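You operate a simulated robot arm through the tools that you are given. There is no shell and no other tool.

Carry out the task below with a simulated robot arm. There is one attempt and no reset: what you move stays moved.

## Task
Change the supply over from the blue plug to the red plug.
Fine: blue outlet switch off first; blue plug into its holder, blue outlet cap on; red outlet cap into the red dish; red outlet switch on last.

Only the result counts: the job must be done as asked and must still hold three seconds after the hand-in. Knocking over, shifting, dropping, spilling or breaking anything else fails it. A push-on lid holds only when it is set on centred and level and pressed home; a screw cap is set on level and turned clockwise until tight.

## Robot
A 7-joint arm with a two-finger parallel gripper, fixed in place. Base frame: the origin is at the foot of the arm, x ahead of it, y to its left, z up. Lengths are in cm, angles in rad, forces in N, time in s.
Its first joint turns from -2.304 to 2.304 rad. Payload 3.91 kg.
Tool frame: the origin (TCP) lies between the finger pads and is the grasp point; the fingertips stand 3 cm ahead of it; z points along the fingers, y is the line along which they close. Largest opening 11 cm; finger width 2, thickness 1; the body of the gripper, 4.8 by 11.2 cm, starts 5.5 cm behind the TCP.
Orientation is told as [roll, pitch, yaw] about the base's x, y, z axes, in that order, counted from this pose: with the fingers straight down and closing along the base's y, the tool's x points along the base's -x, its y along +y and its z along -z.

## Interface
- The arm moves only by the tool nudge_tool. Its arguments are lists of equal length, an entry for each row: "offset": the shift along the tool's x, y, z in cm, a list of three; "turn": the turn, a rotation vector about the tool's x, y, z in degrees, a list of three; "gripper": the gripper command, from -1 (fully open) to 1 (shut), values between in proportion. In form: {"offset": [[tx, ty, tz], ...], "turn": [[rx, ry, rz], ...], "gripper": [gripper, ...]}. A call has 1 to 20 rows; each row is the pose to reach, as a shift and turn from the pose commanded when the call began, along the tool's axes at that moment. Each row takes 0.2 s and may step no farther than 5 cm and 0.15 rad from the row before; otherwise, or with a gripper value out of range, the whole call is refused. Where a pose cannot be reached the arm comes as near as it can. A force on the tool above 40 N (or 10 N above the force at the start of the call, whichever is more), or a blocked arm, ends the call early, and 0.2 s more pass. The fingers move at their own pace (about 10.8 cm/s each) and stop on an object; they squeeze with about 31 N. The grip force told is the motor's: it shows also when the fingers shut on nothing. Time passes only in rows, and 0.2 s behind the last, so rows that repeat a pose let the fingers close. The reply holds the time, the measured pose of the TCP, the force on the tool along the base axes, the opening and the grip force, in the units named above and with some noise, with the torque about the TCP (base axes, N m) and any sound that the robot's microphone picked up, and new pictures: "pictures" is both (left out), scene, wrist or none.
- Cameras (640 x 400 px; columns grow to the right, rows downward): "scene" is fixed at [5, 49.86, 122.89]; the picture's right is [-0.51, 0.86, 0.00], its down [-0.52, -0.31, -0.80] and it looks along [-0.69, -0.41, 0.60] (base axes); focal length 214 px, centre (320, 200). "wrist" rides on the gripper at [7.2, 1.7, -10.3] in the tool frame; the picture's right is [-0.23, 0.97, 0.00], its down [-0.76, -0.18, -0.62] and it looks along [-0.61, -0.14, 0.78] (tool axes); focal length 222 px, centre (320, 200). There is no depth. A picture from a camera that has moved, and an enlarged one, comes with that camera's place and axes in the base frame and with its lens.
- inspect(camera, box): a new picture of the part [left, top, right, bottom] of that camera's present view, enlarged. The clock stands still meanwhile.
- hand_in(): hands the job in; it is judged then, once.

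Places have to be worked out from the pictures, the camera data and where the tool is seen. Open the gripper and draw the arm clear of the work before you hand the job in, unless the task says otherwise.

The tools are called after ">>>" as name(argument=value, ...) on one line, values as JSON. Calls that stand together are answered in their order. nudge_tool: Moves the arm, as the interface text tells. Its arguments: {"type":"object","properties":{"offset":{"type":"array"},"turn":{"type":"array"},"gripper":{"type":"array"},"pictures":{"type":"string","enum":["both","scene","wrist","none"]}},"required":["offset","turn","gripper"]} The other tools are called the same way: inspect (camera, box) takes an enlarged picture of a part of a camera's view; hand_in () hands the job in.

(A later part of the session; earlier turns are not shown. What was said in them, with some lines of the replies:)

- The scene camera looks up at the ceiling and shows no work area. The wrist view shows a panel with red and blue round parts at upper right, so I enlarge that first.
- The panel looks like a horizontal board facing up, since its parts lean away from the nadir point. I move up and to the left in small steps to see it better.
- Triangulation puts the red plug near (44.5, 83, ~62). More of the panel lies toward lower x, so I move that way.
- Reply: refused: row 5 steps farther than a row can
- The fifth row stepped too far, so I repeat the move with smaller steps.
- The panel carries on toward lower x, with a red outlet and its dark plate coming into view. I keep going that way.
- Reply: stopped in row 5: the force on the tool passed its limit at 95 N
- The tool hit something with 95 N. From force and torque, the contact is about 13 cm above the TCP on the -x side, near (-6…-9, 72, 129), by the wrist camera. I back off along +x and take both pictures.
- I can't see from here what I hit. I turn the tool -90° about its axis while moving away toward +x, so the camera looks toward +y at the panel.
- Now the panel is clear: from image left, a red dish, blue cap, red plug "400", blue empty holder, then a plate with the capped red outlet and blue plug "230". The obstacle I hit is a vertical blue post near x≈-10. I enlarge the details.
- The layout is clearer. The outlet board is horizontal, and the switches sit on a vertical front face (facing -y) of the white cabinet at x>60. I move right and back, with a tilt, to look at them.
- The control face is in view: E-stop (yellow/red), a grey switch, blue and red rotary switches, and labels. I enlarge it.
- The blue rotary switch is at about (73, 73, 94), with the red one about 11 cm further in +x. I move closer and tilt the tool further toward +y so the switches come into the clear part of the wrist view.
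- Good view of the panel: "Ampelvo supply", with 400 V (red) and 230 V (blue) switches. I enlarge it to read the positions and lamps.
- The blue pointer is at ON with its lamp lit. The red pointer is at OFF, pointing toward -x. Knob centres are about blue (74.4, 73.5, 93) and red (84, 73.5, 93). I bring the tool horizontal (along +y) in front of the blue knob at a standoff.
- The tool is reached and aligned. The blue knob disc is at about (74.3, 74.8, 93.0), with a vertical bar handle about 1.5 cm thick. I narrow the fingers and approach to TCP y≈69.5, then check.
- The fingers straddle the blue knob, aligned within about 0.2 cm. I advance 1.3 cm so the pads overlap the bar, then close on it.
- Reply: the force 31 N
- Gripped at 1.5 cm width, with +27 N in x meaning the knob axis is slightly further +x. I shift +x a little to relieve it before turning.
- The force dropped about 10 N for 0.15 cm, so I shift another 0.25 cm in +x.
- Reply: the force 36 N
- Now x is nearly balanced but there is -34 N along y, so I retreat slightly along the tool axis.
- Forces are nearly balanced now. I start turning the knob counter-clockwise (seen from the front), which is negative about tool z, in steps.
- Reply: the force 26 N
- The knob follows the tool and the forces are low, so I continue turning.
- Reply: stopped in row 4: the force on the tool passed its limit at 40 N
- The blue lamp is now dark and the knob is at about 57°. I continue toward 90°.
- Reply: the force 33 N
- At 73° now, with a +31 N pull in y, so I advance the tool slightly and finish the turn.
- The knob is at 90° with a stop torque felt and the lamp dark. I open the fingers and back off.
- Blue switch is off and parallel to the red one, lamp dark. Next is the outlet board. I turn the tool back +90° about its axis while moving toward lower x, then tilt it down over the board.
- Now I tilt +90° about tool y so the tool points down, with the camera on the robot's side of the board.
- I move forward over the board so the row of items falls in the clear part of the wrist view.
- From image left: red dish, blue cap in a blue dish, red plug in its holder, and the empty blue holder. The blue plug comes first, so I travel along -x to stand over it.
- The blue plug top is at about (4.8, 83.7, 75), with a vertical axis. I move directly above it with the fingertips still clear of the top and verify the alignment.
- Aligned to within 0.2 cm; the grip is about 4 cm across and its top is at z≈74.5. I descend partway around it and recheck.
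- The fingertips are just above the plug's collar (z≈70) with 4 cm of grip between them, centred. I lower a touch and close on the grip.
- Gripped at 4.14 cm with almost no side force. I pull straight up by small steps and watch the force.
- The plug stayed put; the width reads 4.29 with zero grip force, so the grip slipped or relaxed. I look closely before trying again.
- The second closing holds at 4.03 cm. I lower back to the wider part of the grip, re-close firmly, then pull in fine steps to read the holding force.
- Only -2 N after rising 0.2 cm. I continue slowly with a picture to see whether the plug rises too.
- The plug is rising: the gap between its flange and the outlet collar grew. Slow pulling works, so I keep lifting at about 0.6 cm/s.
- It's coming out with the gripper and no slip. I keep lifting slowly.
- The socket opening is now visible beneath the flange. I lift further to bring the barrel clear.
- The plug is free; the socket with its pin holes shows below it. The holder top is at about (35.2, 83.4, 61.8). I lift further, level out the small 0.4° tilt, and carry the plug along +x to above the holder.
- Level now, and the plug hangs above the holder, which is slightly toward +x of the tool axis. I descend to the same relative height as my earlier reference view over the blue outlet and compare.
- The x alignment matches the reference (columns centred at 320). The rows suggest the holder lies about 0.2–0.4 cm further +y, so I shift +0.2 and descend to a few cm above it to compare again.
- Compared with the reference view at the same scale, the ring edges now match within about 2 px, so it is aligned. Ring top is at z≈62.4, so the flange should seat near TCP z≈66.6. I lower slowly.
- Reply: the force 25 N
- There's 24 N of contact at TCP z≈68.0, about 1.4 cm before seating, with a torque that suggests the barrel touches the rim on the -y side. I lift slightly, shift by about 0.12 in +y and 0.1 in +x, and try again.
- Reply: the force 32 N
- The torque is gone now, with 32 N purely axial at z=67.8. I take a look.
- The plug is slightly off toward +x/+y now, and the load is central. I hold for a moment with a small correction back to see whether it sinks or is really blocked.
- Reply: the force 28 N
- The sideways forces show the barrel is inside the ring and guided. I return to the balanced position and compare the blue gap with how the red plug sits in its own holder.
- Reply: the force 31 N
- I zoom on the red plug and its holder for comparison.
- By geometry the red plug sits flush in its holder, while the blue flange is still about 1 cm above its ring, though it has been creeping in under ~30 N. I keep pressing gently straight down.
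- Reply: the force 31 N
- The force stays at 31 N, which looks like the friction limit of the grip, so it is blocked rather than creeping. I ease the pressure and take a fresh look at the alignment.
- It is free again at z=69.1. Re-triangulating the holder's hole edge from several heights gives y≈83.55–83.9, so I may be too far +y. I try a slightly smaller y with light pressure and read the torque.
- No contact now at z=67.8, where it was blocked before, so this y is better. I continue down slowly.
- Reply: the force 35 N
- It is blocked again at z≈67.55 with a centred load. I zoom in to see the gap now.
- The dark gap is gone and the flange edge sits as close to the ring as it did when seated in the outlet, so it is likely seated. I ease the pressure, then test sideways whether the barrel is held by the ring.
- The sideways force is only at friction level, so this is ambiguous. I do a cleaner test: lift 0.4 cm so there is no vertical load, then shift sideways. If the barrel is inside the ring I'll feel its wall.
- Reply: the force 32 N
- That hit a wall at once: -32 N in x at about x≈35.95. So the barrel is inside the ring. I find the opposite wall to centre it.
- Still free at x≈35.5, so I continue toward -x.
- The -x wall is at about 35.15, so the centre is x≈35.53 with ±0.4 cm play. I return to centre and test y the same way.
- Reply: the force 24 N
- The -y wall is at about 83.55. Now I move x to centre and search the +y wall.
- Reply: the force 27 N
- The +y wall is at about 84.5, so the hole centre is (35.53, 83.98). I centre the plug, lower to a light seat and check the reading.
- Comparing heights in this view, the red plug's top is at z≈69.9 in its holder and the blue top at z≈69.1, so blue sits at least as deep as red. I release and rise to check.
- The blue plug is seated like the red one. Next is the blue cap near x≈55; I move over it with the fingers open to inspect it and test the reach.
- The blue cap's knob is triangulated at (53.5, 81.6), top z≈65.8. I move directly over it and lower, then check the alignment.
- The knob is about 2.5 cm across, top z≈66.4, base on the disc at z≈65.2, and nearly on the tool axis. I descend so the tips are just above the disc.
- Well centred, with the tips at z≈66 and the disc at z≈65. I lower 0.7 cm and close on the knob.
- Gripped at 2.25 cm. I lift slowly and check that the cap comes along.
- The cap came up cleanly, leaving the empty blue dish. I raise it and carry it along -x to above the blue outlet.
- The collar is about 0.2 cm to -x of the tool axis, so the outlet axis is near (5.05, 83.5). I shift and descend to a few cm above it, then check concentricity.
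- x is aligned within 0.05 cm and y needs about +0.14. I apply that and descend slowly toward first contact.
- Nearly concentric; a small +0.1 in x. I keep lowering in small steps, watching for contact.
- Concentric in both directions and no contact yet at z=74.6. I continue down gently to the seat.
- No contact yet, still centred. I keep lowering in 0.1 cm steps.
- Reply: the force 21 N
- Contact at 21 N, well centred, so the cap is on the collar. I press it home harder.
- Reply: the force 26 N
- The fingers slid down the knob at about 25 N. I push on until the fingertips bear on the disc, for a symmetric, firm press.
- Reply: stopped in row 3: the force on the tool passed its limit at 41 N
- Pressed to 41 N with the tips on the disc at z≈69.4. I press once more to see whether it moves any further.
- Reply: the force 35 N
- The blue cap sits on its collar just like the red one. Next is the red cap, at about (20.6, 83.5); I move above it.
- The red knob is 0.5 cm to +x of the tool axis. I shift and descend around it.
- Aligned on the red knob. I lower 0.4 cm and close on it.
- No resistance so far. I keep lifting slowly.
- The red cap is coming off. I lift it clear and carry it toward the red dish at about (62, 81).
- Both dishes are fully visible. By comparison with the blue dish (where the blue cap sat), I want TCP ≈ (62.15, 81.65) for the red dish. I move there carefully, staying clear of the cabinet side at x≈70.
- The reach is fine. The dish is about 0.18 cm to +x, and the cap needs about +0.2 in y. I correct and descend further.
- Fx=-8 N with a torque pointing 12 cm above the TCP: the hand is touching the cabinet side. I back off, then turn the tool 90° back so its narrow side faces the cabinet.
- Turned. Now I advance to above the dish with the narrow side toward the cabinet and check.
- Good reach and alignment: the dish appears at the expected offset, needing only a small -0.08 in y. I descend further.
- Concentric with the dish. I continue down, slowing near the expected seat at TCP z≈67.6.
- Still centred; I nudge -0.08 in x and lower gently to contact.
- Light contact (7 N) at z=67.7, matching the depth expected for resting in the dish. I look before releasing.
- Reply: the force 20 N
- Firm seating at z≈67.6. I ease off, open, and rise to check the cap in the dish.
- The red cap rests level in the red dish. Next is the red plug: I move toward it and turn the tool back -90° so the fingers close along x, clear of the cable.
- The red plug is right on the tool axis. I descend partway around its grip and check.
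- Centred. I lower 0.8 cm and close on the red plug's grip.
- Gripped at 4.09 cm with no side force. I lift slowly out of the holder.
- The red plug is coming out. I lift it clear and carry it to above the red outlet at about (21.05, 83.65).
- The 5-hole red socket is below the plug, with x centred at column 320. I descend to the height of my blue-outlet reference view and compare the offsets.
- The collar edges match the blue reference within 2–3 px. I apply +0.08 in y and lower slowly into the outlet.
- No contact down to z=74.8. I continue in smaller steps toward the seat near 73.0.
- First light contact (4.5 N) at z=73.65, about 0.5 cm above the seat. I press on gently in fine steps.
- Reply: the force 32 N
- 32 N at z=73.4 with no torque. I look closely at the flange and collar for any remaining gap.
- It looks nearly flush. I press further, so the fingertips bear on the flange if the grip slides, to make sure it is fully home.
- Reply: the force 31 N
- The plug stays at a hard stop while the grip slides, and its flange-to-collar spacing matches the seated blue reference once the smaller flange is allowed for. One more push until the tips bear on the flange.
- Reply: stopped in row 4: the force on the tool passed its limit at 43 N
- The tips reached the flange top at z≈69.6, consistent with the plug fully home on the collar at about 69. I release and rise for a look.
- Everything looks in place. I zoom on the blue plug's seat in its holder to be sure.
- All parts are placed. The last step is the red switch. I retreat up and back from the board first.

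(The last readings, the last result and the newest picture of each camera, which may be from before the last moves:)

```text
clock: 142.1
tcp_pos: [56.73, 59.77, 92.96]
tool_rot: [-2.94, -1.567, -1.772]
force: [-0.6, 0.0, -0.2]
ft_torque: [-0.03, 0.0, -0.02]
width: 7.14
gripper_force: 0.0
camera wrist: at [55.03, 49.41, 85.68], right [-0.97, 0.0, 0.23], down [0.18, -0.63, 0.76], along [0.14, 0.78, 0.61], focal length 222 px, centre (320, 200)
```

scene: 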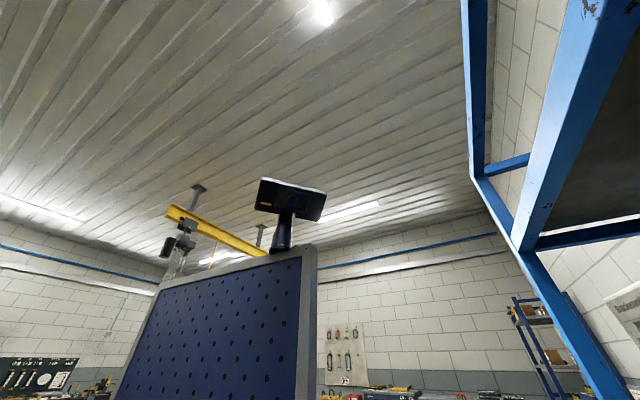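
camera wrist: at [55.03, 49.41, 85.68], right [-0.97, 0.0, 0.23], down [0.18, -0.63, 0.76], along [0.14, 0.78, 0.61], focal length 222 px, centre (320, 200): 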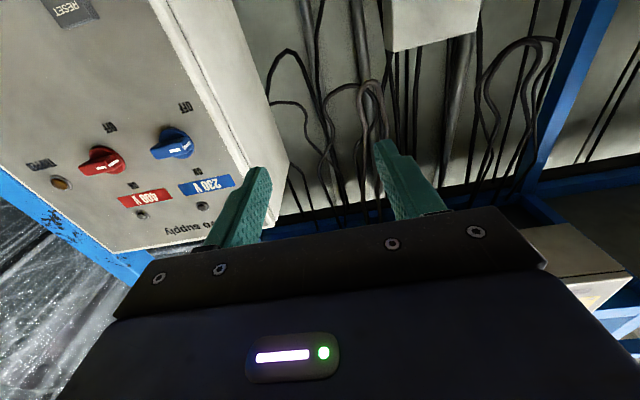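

The tool is horizontal, and both switches are off. I rotate -90° about the tool axis, so the fingers close vertically, while moving in front of the red knob.

>>> nudge_tool(offset=[[0, -2.5, -0.2], [0, -5, -0.4], [0, -7.5, -0.6], [0, -10, -0.8], [0, -12.5, -1], [0, -15, -1.2], [0, -17.5, -1.4], [0, -20, -1.6], [0, -22.6, -1.8], [0, -25.2, -2], [0, -27.7, -2]], turn=[[0, 0, -8.2], [0, 0, -16.4], [0, 0, -24.6], [0, 0, -32.8], [0, 0, -41], [0, 0, -49.2], [0, 0, -57.4], [0, 0, -65.6], [0, 0, -73.8], [0, 0, -82], [0, 0, -90]], gripper=[0, 0, 0.1, 0.1, 0.1, 0.1, 0.1, 0.1, 0.1, 0.1, 0.1], pictures="wrist")

>>> inspect(camera="wrist", box=[220, 40, 420, 190])

```text
clock: 144.5
tcp_pos: [84.53, 57.73, 92.79]
tool_rot: [-1.571, 0.001, -3.141]
force: [0.7, 0.2, 0.2]
ft_torque: [-0.02, -0.02, -0.02]
width: 4.95
gripper_force: 0.1
camera wrist: at [91.72, 47.4, 91.17], right [-0.22, 0.0, -0.97], down [-0.76, -0.62, 0.18], along [-0.61, 0.78, 0.14], focal length 222 px, centre (320, 200)
```

wrist: 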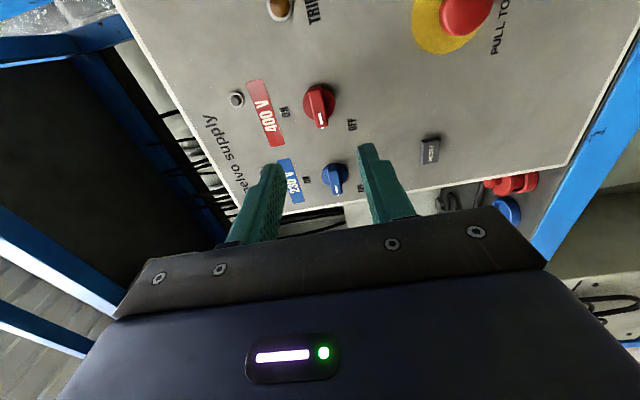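

```text
2.67 times, centred on (320, 115) of wrist
camera zoom: at [91.72, 47.4, 91.17], right [-0.22, 0.0, -0.97], down [-0.76, -0.62, 0.18], along [-0.61, 0.78, 0.14], focal length 592 px, centre (320, 427)
```

zoom: 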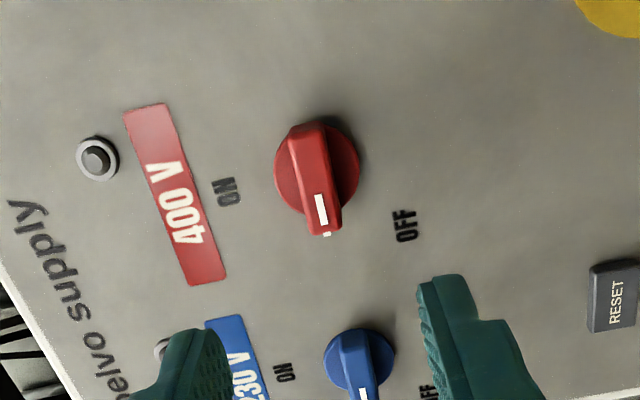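

The red knob is at about (84.6, 74.8, 92.95), practically on the tool axis. I approach to TCP y≈69.4 and check.

>>> nudge_tool(offset=[[0, -0.05, 3.5], [0.05, -0.12, 7], [0.05, -0.12, 10], [0.05, -0.12, 11.7], [0.05, -0.12, 11.7]], turn=[[0, 0, 0], [0, 0, 0], [0, 0, 0], [0, 0, 0], [0, 0, 0]], gripper=[0.1, 0.1, 0.1, 0.1, 0.1], pictures="wrist")

>>> inspect(camera="wrist", box=[220, 50, 420, 200])

```text
clock: 145.7
tcp_pos: [84.5, 69.39, 93.04]
tool_rot: [-1.57, 0.0, -3.141]
force: [-0.1, -0.7, 0.0]
ft_torque: [0.01, 0.0, -0.03]
width: 4.95
gripper_force: 0.1
camera wrist: at [91.72, 59.11, 91.3], right [-0.23, 0.0, -0.97], down [-0.76, -0.62, 0.18], along [-0.61, 0.78, 0.14], focal length 222 px, centre (320, 200)
```

wrist: 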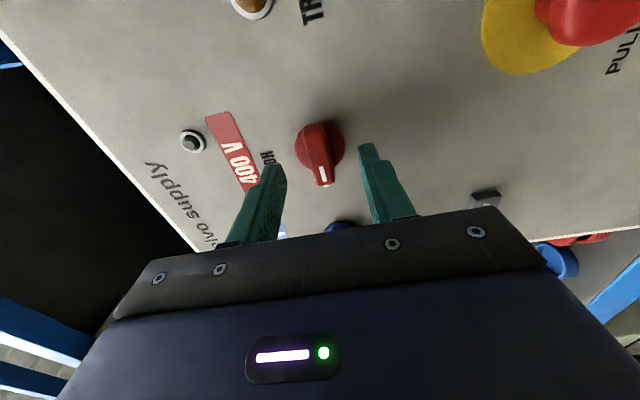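

```text
2.67 times, centred on (320, 125) of wrist
camera zoom: at [91.72, 59.11, 91.3], right [-0.23, 0.0, -0.97], down [-0.76, -0.62, 0.18], along [-0.61, 0.78, 0.14], focal length 592 px, centre (320, 400)
```

zoom: 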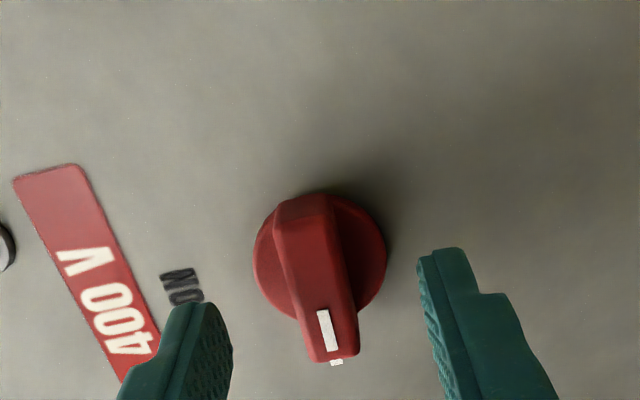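

Centred on the red bar. I advance 1.3 cm and close on it.

>>> nudge_tool(offset=[[0, -0.06, 0.7], [0, -0.06, 1.25], [0, -0.06, 1.25], [0, -0.06, 1.25], [0, -0.06, 1.25]], turn=[[0, 0, 0], [0, 0, 0], [0, 0, 0], [0, 0, 0], [0, 0, 0]], gripper=[0.1, 0.1, 1, 1, 1], pictures="wrist")

>>> inspect(camera="wrist", box=[220, 50, 420, 200])

```text
clock: 146.9
tcp_pos: [84.64, 70.69, 93.06]
tool_rot: [-1.571, -0.001, -3.142]
force: [0.0, 1.3, -4.3]
ft_torque: [-0.14, 0.01, 0.14]
width: 1.5
gripper_force: 44.6
camera wrist: at [91.74, 60.34, 91.32], right [-0.23, 0.0, -0.97], down [-0.76, -0.62, 0.18], along [-0.61, 0.78, 0.14], focal length 222 px, centre (320, 200)
```

wrist: 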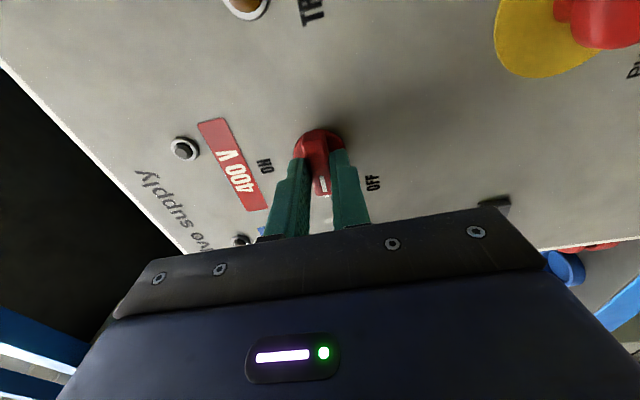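

```text
2.67 times, centred on (320, 125) of wrist
camera zoom: at [91.74, 60.34, 91.32], right [-0.23, 0.0, -0.97], down [-0.76, -0.62, 0.18], along [-0.61, 0.78, 0.14], focal length 592 px, centre (320, 400)
```

zoom: 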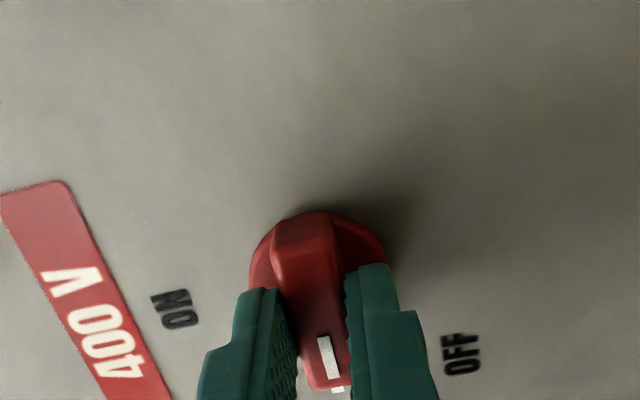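

Gripped with very low forces. I turn clockwise (positive about tool z) toward ON in stages.

>>> nudge_tool(offset=[[0, 0, 0], [0, 0, 0], [0, 0, 0], [0, 0, 0]], turn=[[0, 0, 7.5], [0, 0, 15], [0, 0, 22.5], [0, 0, 30]], gripper=[1, 1, 1, 1], pictures="none")

```text
clock: 147.9
tcp_pos: [84.39, 70.63, 92.96]
tool_rot: [-1.569, -0.525, -3.143]
force: [-0.4, -4.5, -11.3]
ft_torque: [0.33, 0.0, 1.0]
width: 1.51
gripper_force: 44.9
```

30° done with modest forces. I continue.

>>> nudge_tool(offset=[[0, 0, 0], [0, 0, 0], [0, 0, 0], [0, 0, 0]], turn=[[0, 0, 7.5], [0, 0, 15], [0, 0, 22.5], [0, 0, 30]], gripper=[1, 1, 1, 1], pictures="wrist")

```text
clock: 148.9
tcp_pos: [84.48, 70.69, 93.09]
tool_rot: [-1.571, -1.048, 3.142]
force: [-2.7, -9.1, -13.2]
ft_torque: [-0.55, -0.01, -0.04]
width: 1.5
gripper_force: 45.3
camera wrist: at [86.64, 60.34, 85.89], right [-0.96, 0.0, -0.29], down [-0.23, -0.62, 0.75], along [-0.18, 0.78, 0.6], focal length 222 px, centre (320, 200)
```

wrist: 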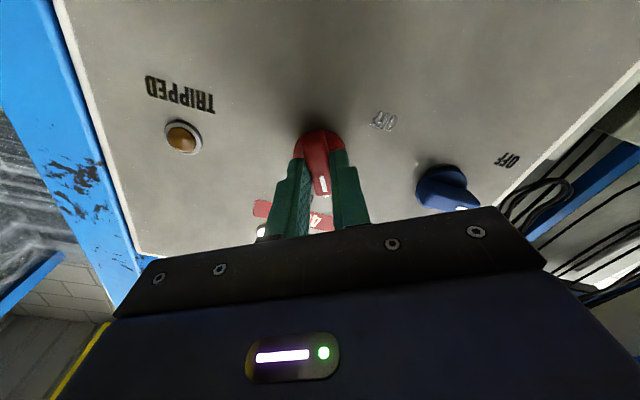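

At 60° the red lamp appears lit and TRIPPED stays dark. I finish the turn to 90°.

>>> nudge_tool(offset=[[0, 0, 0], [0, 0, 0], [0, 0, 0], [0, 0, 0], [0, 0, 0]], turn=[[0, 0, 7], [0, 0, 14], [0, 0, 21], [0, 0, 27], [0, 0, 30]], gripper=[1, 1, 1, 1, 1], pictures="wrist")

```text
clock: 150.1
tcp_pos: [84.46, 70.58, 92.98]
tool_rot: [1.462, -1.57, 0.109]
force: [-6.4, -14.3, -15.4]
ft_torque: [-0.28, -0.08, 0.14]
width: 1.48
gripper_force: 45.3
camera wrist: at [82.79, 60.34, 85.77], right [-0.97, 0.0, 0.23], down [0.18, -0.62, 0.76], along [0.14, 0.78, 0.61], focal length 222 px, centre (320, 200)
```

wrist: 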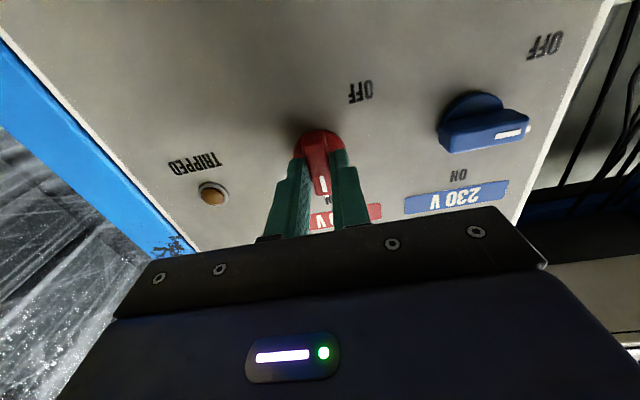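

At 90°. I add a slight 2° to reach the stop, then open and back away.

>>> nudge_tool(offset=[[0, 0, 0], [0, 0, 0]], turn=[[0, 0, 1.5], [0, 0, 2]], gripper=[1, 1], pictures="none")

>>> nudge_tool(offset=[[0, 0, 0], [0, 0, 0], [0, 0, -2], [0, 0, -6], [0, 0, -10], [0, 0, -14]], turn=[[0, 0, 0], [0, 0, 0], [0, 0, 0], [0, 0, 0], [0, 0, 0], [0, 0, 0]], gripper=[0.1, 0.1, 0.1, 0.1, 0.1, 0.1], pictures="wrist")

>>> inspect(camera="wrist", box=[200, 50, 440, 200])

```text
clock: 150.7
tcp_pos: [84.61, 70.75, 93.06]
tool_rot: [1.567, -1.536, 0.004]
force: [-5.5, -13.2, -16.1]
ft_torque: [-0.97, -1.06, 0.12]
width: 1.51
gripper_force: 45.1
```

```text
clock: 152.1
tcp_pos: [84.37, 56.8, 93.15]
tool_rot: [1.611, -1.536, -0.041]
force: [-0.8, 0.0, 0.1]
ft_torque: [0.02, 0.02, -0.03]
width: 4.94
gripper_force: 0.0
camera wrist: at [82.53, 46.41, 85.88], right [-0.97, 0.0, 0.26], down [0.2, -0.62, 0.75], along [0.16, 0.78, 0.6], focal length 222 px, centre (320, 200)
```

wrist: 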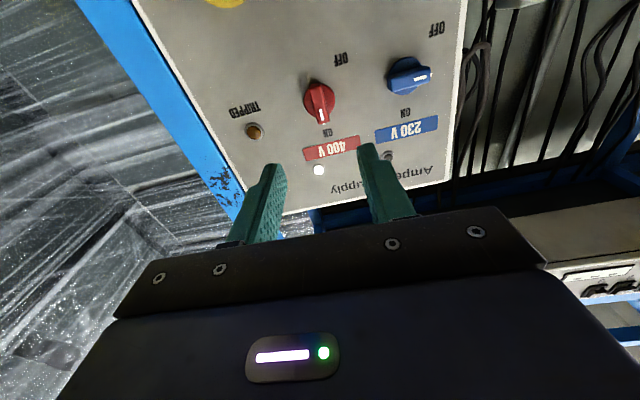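

```text
2.67 times, centred on (320, 125) of wrist
camera zoom: at [82.53, 46.41, 85.88], right [-0.97, 0.0, 0.26], down [0.2, -0.62, 0.75], along [0.16, 0.78, 0.6], focal length 592 px, centre (320, 400)
```

zoom: 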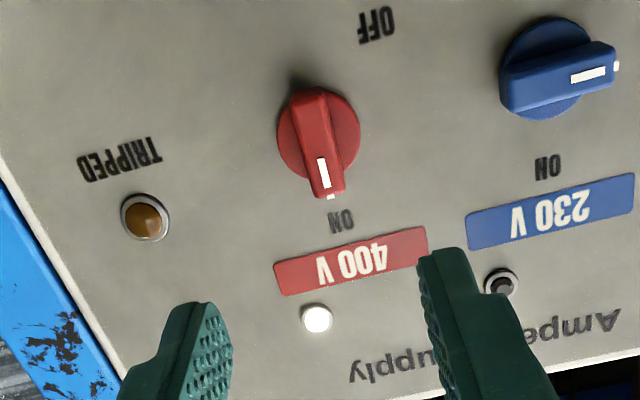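

The 400 V lamp is lit, 230 V is off and TRIPPED is dark. I draw the arm back to an overview position to verify the whole board before handing in.

>>> nudge_tool(offset=[[-2, 3, -1], [-4, 6.5, -2], [-6.5, 10, -3], [-9, 13.5, -4], [-11.5, 17, -5], [-14, 20.5, -6], [-16.5, 24, -6.5], [-18.5, 27, -7], [-20, 30, -7]], turn=[[0, 7.2, 0], [0, 14.4, 0], [0, 21.6, 0], [0, 28.8, 0], [0, 36, 0], [0, 43.2, 0], [0, 50.4, 0], [0, 57.6, 0], [0, 65, 0]], gripper=[-1, -1, -1, -1, -1, -1, -1, -1, -1], pictures="wrist")

>>> inspect(camera="wrist", box=[270, 0, 590, 200])

>>> inspect(camera="wrist", box=[260, 40, 420, 140])

>>> inspect(camera="wrist", box=[420, 0, 580, 100])

```text
clock: 154.1
tcp_pos: [55.27, 49.69, 114.07]
tool_rot: [0.038, -0.434, 1.554]
force: [0.0, 0.7, -1.4]
ft_torque: [0.02, 0.04, 0.02]
width: 11.01
gripper_force: 0.1
camera wrist: at [53.71, 38.74, 120.52], right [-0.97, 0.21, 0.13], down [0.21, 0.43, 0.88], along [0.13, 0.88, -0.46], focal length 222 px, centre (320, 200)
```

wrist: 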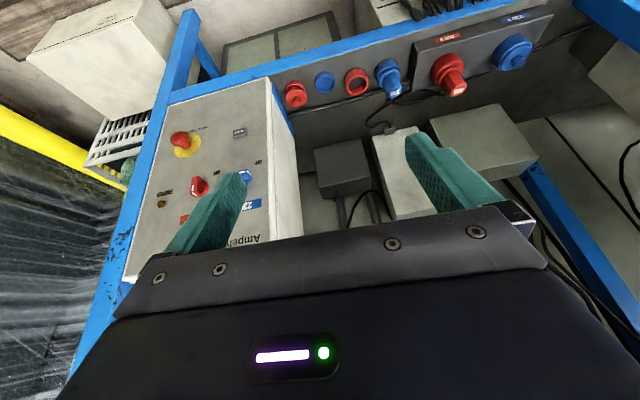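

```text
2.00 times, centred on (430, 100) of wrist
camera zoom: at [53.71, 38.74, 120.52], right [-0.97, 0.21, 0.13], down [0.21, 0.43, 0.88], along [0.13, 0.88, -0.46], focal length 444 px, centre (100, 400)
```

zoom: 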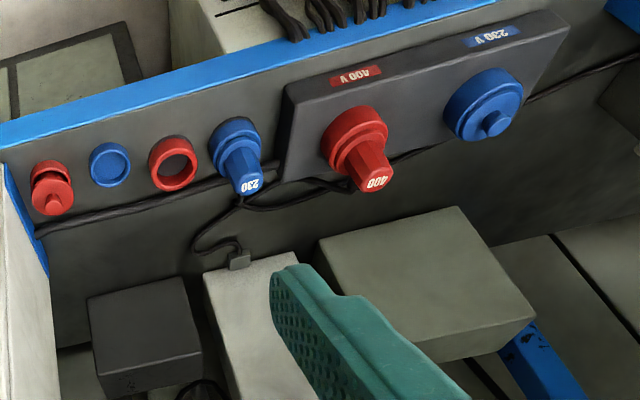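

```text
4.00 times, centred on (340, 90) of wrist
camera zoom: at [53.71, 38.74, 120.52], right [-0.97, 0.21, 0.13], down [0.21, 0.43, 0.88], along [0.13, 0.88, -0.46], focal length 888 px, centre (240, 640)
```

zoom: 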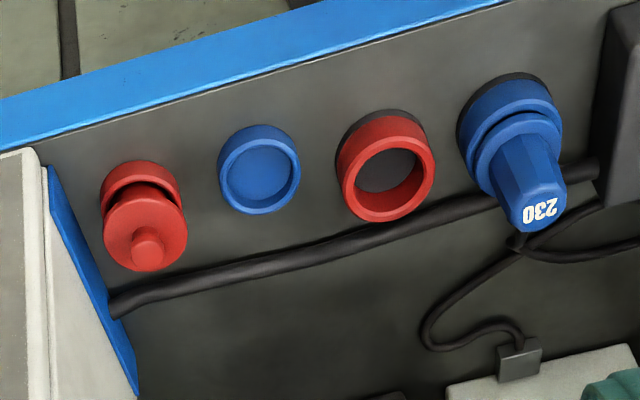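

```text
4.00 times, centred on (500, 50) of wrist
camera zoom: at [53.71, 38.74, 120.52], right [-0.97, 0.21, 0.13], down [0.21, 0.43, 0.88], along [0.13, 0.88, -0.46], focal length 888 px, centre (-400, 800)
```

zoom: 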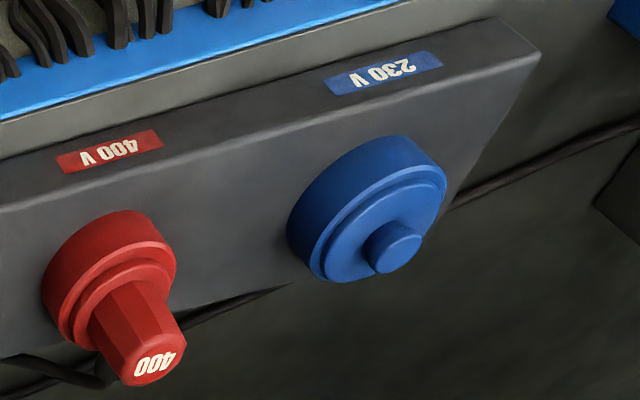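

The overview shows everything as asked:
- blue plug in its holder
- blue cap on the 230 V outlet
- red cap in the red dish
- red plug in the 400 V outlet
- red switch on, blue switch off

The gripper is open and the arm is clear, so I hand in.

>>> hand_in()

```text
The job is handed in.
```

The supply is changed over from the blue plug to the red plug, and the job is handed in. I have not seen the judgement.

- **Blue side:** The blue switch was turned off first and its lamp went dark. The blue plug is in its holder. The blue cap is pressed onto the 230 V outlet at about 41 N.
- **Red side:** The red cap rests level in the red dish. The red plug is pressed fully into the 400 V outlet at about 43 N. The red switch was turned on last: its lamp is lit and TRIPPED stayed dark.

- **Contacts:** Early on the tool hit the blue post near x≈-10 at 95 N, and later the hand lightly touched the cabinet side at about 8 N. I saw nothing shifted or damaged from either.
- **Blue plug seating:** It may stand slightly proud of its holder ring, up to about 1 cm by my estimate. It is at a hard stop under about 34 N and sits at least as deep as the red plug did in its own holder, so I took it as seated.
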